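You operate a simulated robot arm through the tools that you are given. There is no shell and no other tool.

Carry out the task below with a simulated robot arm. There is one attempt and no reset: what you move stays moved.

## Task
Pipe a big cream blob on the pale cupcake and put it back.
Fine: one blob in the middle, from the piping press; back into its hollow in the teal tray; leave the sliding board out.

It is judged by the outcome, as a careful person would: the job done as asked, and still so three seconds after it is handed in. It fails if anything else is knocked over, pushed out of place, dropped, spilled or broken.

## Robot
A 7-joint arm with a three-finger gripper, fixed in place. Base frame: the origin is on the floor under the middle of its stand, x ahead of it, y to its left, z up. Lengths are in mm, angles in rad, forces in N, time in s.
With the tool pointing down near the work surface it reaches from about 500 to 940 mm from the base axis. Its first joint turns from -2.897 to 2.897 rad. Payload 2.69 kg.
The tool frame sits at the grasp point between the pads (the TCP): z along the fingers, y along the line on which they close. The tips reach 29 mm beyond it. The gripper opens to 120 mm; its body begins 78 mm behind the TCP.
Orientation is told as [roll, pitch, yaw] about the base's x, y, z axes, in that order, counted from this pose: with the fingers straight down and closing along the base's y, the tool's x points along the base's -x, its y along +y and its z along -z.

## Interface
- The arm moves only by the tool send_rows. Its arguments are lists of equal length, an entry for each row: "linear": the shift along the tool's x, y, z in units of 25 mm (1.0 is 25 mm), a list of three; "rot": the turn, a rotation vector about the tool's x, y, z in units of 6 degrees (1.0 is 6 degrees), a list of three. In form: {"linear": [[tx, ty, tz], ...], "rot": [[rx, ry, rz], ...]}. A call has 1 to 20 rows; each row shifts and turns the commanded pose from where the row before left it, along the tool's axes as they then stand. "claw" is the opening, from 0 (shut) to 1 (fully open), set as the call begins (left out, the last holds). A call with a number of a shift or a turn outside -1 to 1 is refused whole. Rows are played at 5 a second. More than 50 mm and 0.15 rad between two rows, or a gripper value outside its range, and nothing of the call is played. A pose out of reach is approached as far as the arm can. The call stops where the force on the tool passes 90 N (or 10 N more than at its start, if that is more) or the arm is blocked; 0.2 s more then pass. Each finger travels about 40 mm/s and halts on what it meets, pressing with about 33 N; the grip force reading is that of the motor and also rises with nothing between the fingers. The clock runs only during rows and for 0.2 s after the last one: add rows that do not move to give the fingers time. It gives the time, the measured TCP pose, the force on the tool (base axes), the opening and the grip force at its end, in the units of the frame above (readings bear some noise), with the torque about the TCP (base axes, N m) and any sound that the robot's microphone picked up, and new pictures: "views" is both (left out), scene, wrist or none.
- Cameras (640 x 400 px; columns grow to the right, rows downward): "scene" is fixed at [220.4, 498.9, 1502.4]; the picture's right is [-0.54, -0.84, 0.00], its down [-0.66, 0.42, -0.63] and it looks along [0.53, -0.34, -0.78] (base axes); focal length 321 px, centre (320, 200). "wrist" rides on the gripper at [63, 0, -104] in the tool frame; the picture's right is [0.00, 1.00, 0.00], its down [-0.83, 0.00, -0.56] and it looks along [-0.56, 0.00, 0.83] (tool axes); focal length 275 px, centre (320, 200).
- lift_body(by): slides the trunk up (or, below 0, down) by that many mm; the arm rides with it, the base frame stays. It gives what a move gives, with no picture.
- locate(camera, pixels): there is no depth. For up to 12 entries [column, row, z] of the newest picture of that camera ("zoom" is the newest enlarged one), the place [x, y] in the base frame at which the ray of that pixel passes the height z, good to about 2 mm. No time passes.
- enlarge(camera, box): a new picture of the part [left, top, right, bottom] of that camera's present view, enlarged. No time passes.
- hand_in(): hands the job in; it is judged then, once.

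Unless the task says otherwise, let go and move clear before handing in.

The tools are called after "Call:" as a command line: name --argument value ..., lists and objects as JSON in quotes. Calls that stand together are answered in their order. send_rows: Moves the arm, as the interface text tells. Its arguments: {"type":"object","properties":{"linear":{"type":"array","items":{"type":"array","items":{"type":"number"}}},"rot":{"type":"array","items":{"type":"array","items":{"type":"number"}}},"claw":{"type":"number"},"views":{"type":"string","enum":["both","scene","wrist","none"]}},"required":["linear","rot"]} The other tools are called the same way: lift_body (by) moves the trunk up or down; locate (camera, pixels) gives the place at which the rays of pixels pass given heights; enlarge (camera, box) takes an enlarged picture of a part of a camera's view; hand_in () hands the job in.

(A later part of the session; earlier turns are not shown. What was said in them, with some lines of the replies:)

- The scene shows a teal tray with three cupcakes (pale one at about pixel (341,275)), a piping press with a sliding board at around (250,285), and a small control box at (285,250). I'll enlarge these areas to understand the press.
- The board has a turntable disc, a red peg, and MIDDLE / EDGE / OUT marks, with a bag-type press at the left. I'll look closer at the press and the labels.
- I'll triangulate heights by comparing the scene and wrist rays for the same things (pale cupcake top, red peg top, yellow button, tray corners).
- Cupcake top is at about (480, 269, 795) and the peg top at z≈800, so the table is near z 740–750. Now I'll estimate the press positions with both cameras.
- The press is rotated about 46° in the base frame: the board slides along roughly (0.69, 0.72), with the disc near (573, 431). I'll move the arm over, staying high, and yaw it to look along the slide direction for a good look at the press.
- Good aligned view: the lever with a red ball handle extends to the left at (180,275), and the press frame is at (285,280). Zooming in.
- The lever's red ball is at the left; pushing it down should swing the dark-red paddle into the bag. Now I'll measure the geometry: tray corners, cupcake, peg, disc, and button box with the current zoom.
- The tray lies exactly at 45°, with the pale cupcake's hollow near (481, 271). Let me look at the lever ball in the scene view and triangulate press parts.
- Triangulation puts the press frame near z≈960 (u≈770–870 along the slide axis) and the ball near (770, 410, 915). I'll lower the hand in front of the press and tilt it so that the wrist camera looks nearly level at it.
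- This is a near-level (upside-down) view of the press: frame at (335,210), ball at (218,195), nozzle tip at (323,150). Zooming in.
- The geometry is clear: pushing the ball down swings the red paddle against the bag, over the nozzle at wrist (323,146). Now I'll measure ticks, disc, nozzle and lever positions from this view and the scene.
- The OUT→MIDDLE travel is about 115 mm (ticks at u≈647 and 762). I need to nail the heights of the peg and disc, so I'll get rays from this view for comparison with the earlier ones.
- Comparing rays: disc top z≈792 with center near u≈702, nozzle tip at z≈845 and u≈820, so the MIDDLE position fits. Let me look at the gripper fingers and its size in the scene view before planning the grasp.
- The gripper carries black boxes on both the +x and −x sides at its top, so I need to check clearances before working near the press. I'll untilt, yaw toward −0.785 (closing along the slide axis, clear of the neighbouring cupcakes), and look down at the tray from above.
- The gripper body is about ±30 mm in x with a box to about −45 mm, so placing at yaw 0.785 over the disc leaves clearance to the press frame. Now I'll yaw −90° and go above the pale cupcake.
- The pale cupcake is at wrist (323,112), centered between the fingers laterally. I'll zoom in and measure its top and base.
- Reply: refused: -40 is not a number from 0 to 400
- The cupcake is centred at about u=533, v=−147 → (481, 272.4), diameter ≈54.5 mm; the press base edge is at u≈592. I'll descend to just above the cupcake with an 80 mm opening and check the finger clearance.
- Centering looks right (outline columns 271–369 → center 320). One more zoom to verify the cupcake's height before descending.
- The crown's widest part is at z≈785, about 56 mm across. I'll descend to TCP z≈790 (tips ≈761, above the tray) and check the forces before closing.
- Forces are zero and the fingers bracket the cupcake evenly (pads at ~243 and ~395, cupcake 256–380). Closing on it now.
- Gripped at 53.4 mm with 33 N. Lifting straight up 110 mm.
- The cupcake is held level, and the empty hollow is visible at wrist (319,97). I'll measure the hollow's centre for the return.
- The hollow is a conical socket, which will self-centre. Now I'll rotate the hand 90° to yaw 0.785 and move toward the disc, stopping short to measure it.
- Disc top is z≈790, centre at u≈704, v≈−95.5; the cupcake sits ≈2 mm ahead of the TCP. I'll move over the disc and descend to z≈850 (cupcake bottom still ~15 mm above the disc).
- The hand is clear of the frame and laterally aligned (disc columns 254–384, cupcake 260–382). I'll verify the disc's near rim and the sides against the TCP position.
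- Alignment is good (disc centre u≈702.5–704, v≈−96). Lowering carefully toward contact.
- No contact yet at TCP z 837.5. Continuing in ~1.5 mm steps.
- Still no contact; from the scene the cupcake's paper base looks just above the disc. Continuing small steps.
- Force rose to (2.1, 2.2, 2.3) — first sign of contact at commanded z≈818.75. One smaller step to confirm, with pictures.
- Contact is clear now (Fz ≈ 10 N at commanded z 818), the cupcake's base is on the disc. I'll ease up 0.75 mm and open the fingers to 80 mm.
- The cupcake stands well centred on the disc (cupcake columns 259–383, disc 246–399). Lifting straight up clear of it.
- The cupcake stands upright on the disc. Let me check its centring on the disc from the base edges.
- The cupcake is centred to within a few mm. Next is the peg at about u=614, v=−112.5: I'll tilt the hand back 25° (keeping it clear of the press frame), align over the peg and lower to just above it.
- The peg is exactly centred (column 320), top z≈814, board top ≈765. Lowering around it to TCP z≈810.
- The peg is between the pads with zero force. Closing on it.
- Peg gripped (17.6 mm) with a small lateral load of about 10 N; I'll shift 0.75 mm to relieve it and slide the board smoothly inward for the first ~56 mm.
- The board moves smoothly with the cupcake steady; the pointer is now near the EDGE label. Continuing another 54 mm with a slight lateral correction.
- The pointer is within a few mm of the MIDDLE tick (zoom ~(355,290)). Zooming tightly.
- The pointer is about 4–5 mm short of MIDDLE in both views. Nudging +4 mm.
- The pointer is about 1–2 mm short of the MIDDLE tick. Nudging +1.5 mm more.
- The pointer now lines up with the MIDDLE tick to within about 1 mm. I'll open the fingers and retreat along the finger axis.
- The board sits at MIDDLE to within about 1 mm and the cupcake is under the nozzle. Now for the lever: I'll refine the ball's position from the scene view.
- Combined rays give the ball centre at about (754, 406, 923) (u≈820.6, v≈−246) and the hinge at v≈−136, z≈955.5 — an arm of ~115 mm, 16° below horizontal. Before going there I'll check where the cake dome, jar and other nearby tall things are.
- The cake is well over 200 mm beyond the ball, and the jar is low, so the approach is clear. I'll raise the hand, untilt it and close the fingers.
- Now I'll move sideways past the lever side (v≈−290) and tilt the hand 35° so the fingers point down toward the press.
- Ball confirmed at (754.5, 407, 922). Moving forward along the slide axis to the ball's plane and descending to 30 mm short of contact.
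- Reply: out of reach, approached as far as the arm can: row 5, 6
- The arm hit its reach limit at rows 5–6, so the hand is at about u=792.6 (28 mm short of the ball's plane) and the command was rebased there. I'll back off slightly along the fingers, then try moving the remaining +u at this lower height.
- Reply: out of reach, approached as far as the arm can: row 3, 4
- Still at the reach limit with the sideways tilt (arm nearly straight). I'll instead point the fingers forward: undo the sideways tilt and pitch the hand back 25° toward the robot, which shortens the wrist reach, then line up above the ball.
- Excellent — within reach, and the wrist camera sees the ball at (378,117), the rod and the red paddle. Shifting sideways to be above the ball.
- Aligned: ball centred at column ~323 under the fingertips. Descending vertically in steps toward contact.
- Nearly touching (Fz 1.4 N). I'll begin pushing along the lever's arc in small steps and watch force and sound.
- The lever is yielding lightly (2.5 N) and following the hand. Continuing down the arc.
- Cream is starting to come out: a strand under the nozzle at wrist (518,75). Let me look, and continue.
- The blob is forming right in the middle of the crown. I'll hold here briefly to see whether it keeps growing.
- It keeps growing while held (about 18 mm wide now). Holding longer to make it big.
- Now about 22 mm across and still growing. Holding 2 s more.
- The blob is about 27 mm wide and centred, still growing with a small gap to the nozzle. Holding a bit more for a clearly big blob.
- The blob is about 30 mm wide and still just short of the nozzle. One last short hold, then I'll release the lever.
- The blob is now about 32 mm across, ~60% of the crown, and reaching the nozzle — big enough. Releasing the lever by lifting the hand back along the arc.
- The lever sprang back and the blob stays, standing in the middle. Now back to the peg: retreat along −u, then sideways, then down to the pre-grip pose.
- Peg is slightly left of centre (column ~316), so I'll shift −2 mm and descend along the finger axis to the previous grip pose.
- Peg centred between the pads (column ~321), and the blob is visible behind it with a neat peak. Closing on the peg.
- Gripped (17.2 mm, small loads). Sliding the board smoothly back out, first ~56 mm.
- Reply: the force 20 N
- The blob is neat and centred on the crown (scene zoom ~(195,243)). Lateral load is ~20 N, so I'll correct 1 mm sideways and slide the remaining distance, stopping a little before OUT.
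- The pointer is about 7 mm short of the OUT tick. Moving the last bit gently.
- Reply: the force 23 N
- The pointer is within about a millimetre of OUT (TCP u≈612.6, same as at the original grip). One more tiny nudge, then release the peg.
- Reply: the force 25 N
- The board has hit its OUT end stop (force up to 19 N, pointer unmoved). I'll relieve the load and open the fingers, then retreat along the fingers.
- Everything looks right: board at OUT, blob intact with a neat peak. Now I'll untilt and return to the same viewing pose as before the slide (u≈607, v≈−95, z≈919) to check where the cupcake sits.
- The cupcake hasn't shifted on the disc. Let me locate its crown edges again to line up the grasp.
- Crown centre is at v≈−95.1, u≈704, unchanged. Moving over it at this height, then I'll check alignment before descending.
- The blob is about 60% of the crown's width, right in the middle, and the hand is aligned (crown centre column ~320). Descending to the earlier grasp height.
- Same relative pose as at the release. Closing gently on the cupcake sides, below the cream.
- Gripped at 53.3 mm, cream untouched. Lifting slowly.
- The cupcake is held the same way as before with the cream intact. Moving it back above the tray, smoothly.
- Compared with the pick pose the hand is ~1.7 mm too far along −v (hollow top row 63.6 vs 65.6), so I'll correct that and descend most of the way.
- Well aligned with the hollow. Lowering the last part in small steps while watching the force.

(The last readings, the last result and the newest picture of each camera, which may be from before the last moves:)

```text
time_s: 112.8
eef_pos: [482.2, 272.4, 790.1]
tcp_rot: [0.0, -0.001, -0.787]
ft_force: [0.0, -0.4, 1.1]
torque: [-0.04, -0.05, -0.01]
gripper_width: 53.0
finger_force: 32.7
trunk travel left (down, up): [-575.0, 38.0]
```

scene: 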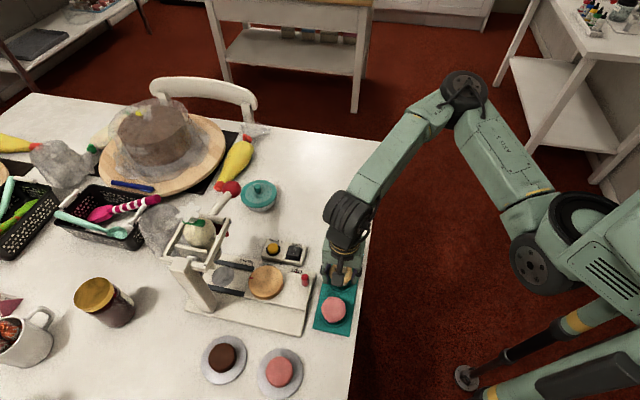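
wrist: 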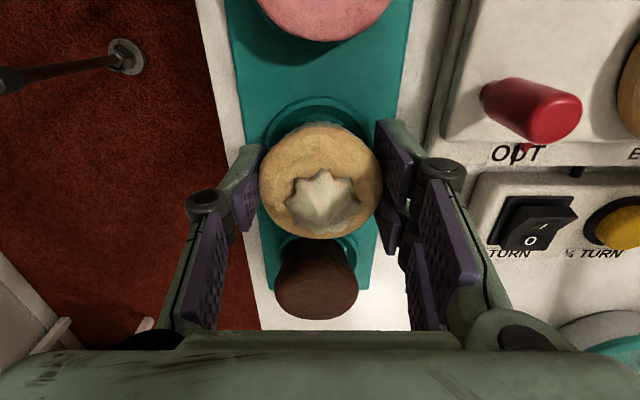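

Call:
send_rows --linear '[[0, 0, 0.04], [0, 0, 0]]' --rot '[[0, 0, 0], [0, 0, 0]]' --claw 0.35

Call:
enlarge --camera "wrist" --box '[200, 60, 440, 210]'

```text
time_s: 113.4
eef_pos: [482.1, 272.2, 791.6]
tcp_rot: [0.002, 0.0, -0.786]
ft_force: [1.2, -2.2, 7.8]
torque: [-0.16, -0.16, -0.04]
gripper_width: 53.2
finger_force: 32.9
trunk travel left (down, up): [-575.0, 38.0]
```

scene: 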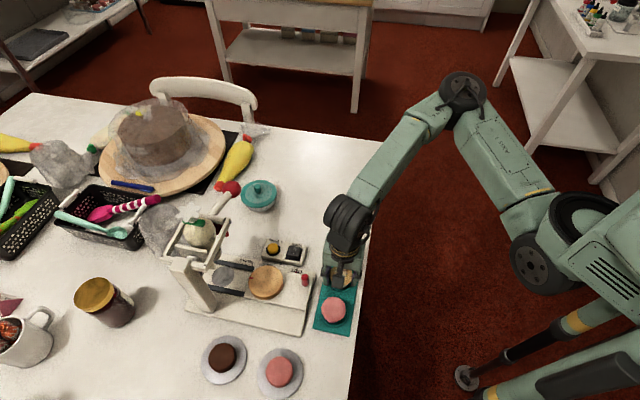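
wrist: 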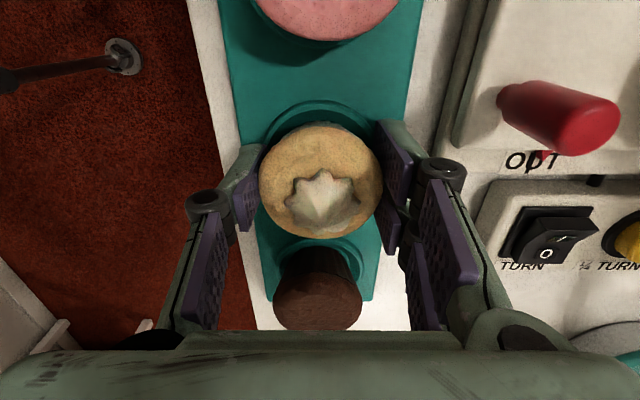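

```text
2.67 times, centred on (320, 135) of wrist
```

zoom: 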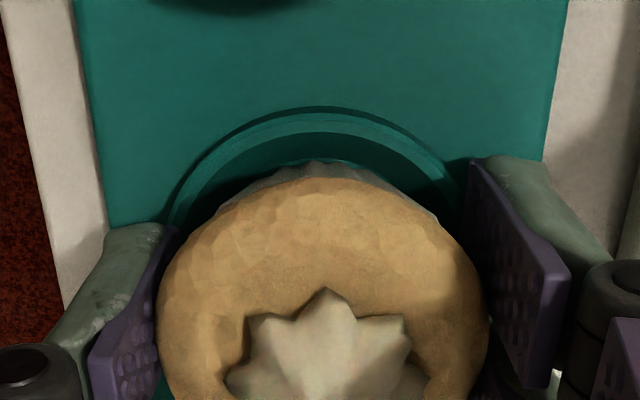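

Contact at the same height as at pick-up, but the torque shows first touch on the −v side of the socket. I'll raise 1 mm, nudge ~1.2 mm toward +v and 1 mm toward −u, and touch down again.

Call:
send_rows --linear '[[0, 0, -0.06], [0.05, -0.04, 0], [0, 0, 0.04], [0, 0, 0.02], [0, 0, 0]]' --rot '[[0, 0, 0], [0, 0, 0], [0, 0, 0], [0, 0, 0], [0, 0, 0]]' --claw 0.35 --views "wrist"

```text
time_s: 114.6
eef_pos: [478.9, 271.6, 790.1]
tcp_rot: [0.002, 0.001, -0.786]
ft_force: [7.8, -1.2, 12.3]
torque: [-0.08, -0.17, -0.03]
gripper_width: 53.4
finger_force: 33.0
trunk travel left (down, up): [-575.0, 38.0]
```

wrist: 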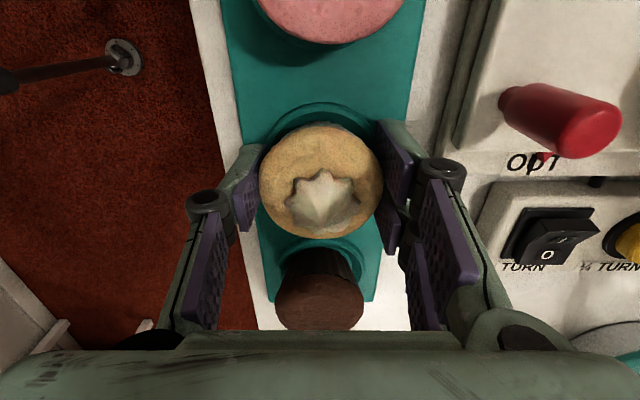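

Contact is now nearly central with small opposing side loads; I'll back off half of that shift, ease the preload and release.

Call:
send_rows --linear '[[-0.02, 0.016, -0.02], [0, 0, 0]]' --rot '[[0, 0, 0], [0, 0, 0]]' --claw 0.35 --views "none"

Call:
send_rows --linear '[[0, 0, 0], [0, 0, 0], [0, 0, 0], [0, 0, 0], [0, 0, 0]]' --rot '[[0, 0, 0], [0, 0, 0], [0, 0, 0], [0, 0, 0], [0, 0, 0]]' --claw 0.667

Call:
enlarge --camera "wrist" --box '[200, 60, 440, 260]'

```text
time_s: 115.2
eef_pos: [480.1, 271.9, 790.5]
tcp_rot: [-0.001, 0.0, -0.788]
ft_force: [3.8, -0.7, 8.9]
torque: [0.01, -0.14, 0.0]
gripper_width: 53.2
finger_force: 32.7
trunk travel left (down, up): [-575.0, 38.0]
```

```text
time_s: 116.4
eef_pos: [479.9, 272.8, 789.7]
tcp_rot: [0.001, 0.0, -0.789]
ft_force: [0.1, 0.1, 0.0]
torque: [-0.02, 0.03, 0.02]
gripper_width: 79.9
finger_force: 0.0
trunk travel left (down, up): [-575.0, 38.0]
```

scene: 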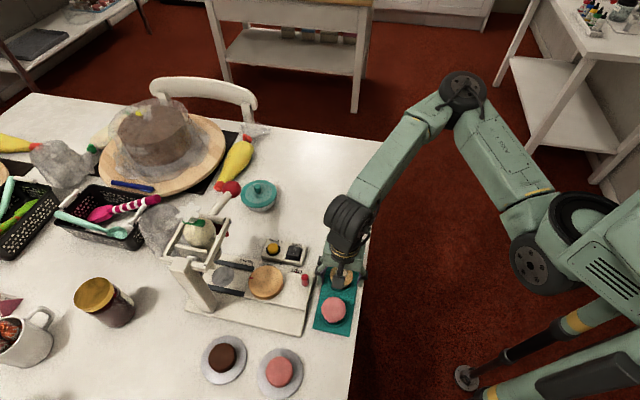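
wrist: 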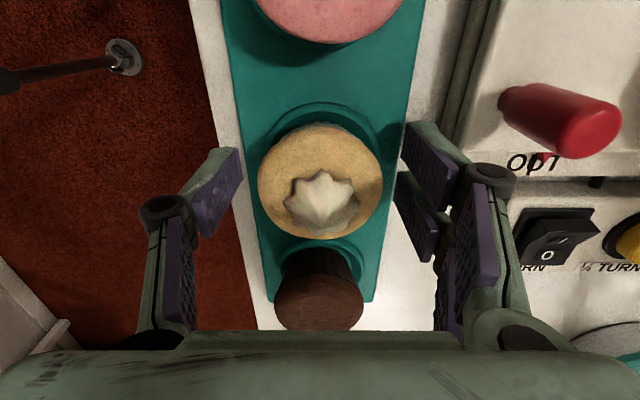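

```text
2.00 times, centred on (320, 160) of wrist
```

zoom: 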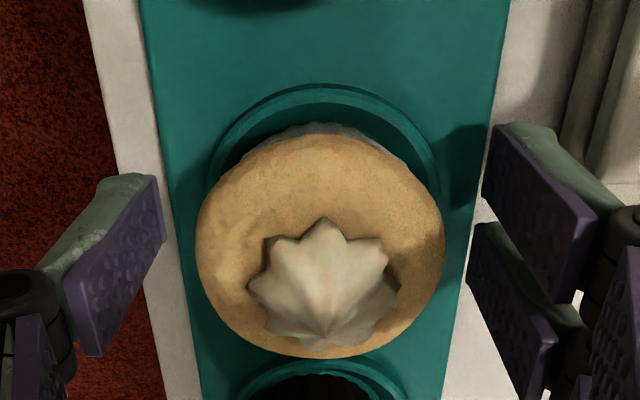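

Released and it sits centred in the hollow ring. Lifting straight up and inspecting.

Call:
send_rows --linear '[[0, 0, -0.3], [0, 0, -0.6], [0, 0, -1.0], [0, 0, -1.0], [0, 0, -1.0], [0, 0, -1.0], [0, 0, -1.0], [0, 0, -1.0], [0, 0, 0]]' --rot '[[0, 0, 0], [0, 0, 0], [0, 0, 0], [0, 0, 0], [0, 0, 0], [0, 0, 0], [0, 0, 0], [0, 0, 0], [0, 0, 0]]' --claw 0.667

Call:
enlarge --camera "wrist" --box '[220, 30, 420, 155]'

Call:
enlarge --camera "scene" --box '[300, 235, 380, 345]'

```text
time_s: 118.4
eef_pos: [481.4, 272.5, 962.2]
tcp_rot: [0.0, 0.0, -0.787]
ft_force: [-0.1, -0.5, -0.1]
torque: [0.01, 0.0, 0.03]
gripper_width: 80.3
finger_force: 0.0
trunk travel left (down, up): [-575.0, 38.0]
```

scene: 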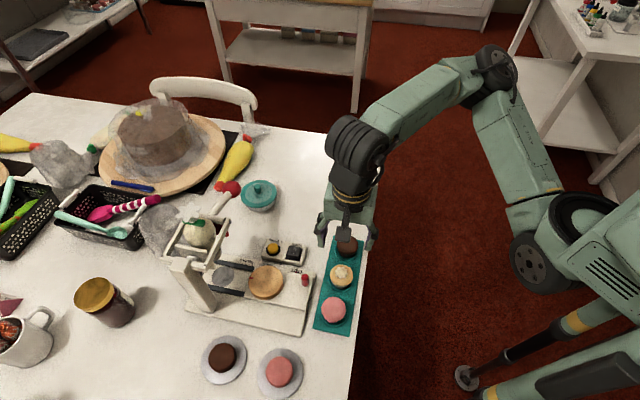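
wrist: 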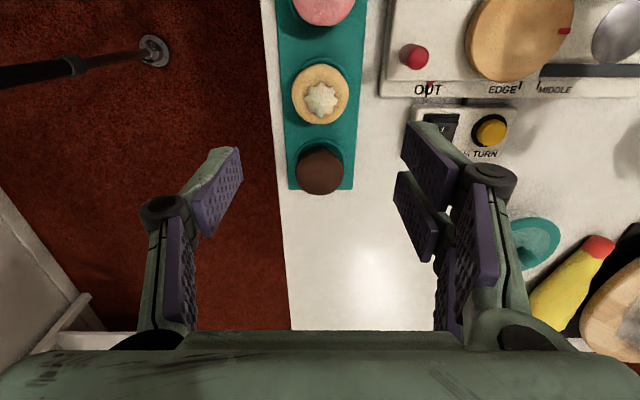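

```text
3.20 times, centred on (320, 92) of wrist
```

zoom: 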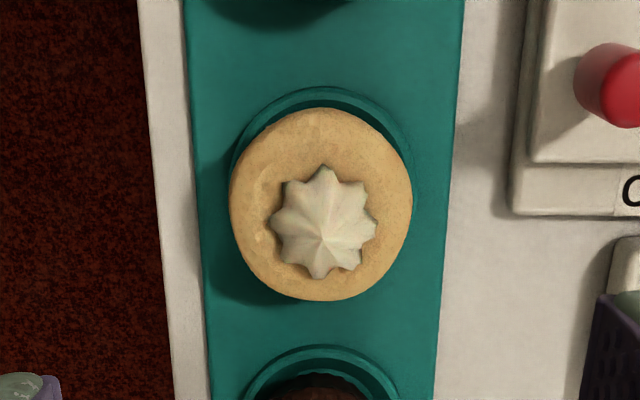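

```text
3.64 times, centred on (340, 290) of scene
```

zoom: 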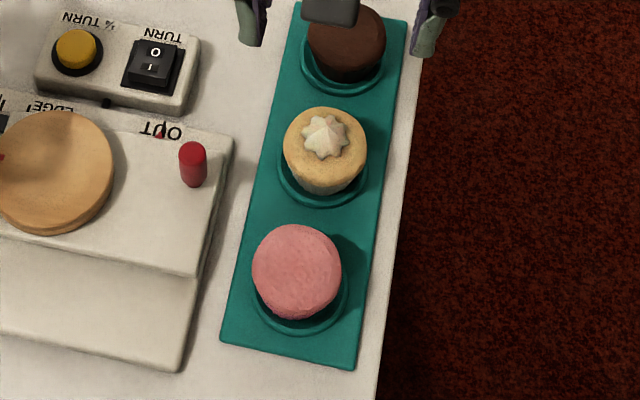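

The cupcake with its blob sits level in its hollow, neighbours untouched. I'll move the hand away and check the press area for drips before handing in.

Call:
send_rows --linear '[[0, -0.8, -0.8], [0, -0.8, -0.8], [0, -0.8, -0.8], [0, 0, -0.8], [0, 0, 0]]' --rot '[[0, 0, 0], [0, 0, 0], [0, 0, 0], [0, 0, 0], [0, 0, 0]]' --claw 0.667

Call:
enlarge --camera "scene" --box '[150, 180, 342, 320]'

Call:
enlarge --camera "scene" --box '[190, 240, 286, 300]'

Call:
enlarge --camera "scene" --box '[310, 230, 374, 340]'

```text
time_s: 119.6
eef_pos: [440.0, 230.7, 1043.7]
tcp_rot: [0.0, 0.0, -0.788]
ft_force: [-0.7, -0.7, 0.6]
torque: [-0.02, -0.03, -0.02]
gripper_width: 80.4
finger_force: 0.0
trunk travel left (down, up): [-575.0, 38.0]
```

scene: 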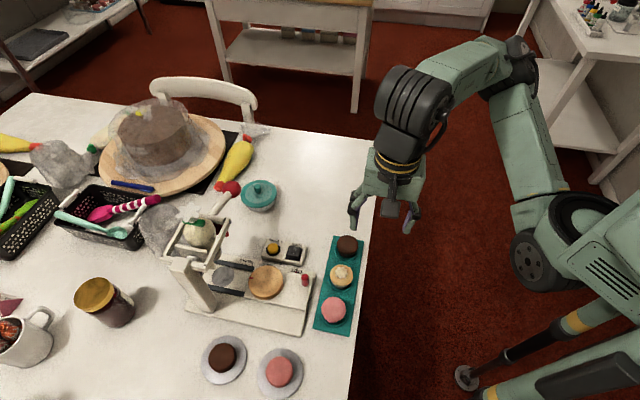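
wrist: 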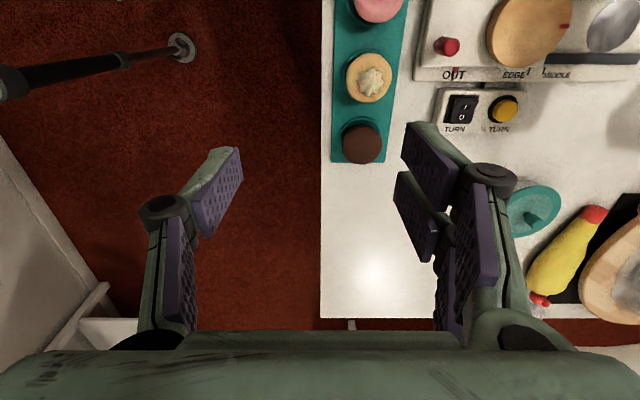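

```text
2.86 times, centred on (246, 250) of scene
```

zoom: 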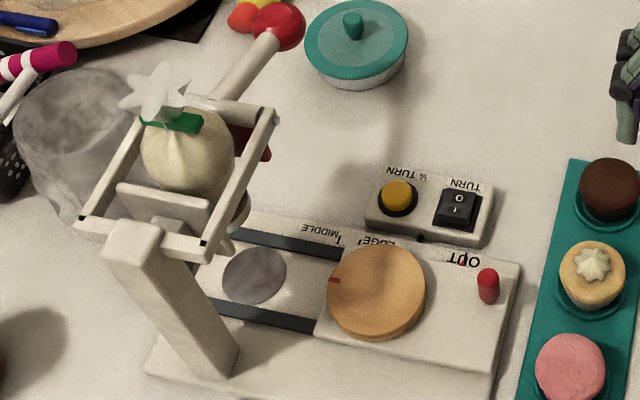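

```text
6.67 times, centred on (238, 270) of scene
```

zoom: 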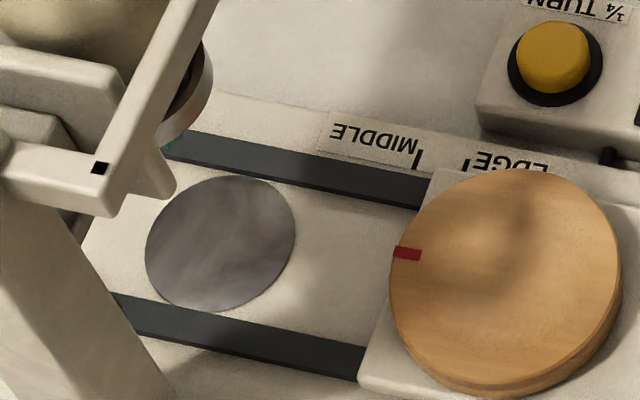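

```text
3.64 times, centred on (342, 285) of scene
```

zoom: 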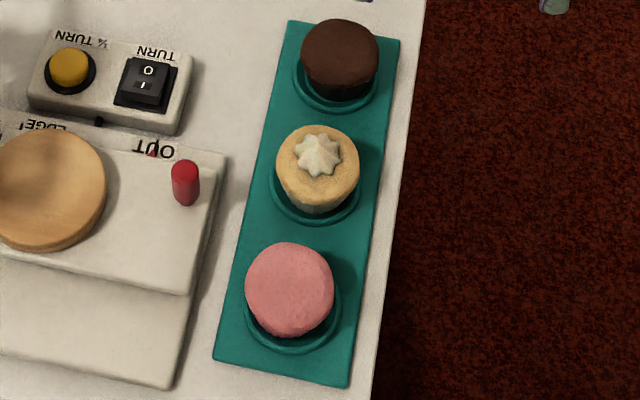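

The pictures show the job done:
- The cupcake is level in the middle hollow of the teal tray, with one centred blob about 60% as wide as its top.
- The board's pointer is at OUT.
- The lever has sprung back and there are no drips on the base or disc.
- Everything else is where it was, and the hand is clear.

I'm handing it in.

Call:
hand_in

```text
The job is handed in.
```

The pale cupcake now has one big cream blob, piped from the press onto the middle of its top. It's back in its hollow in the teal tray, and the sliding board is out.

- **Blob:** It is about 32 mm wide, roughly 60% of the cupcake's top, and centred to within a few millimetres. I stopped when it reached the nozzle, since more would probably have smeared as the board slid out.
- **Press:** The board is against its stop at OUT, and the lever sprang back up by itself. There are no drips on the base or the turntable.
- **Everything else:** The last pictures show the other cupcakes and everything around the press where they started. The hand is clear of the table.

The job is handed in, but no verdict has come back yet.
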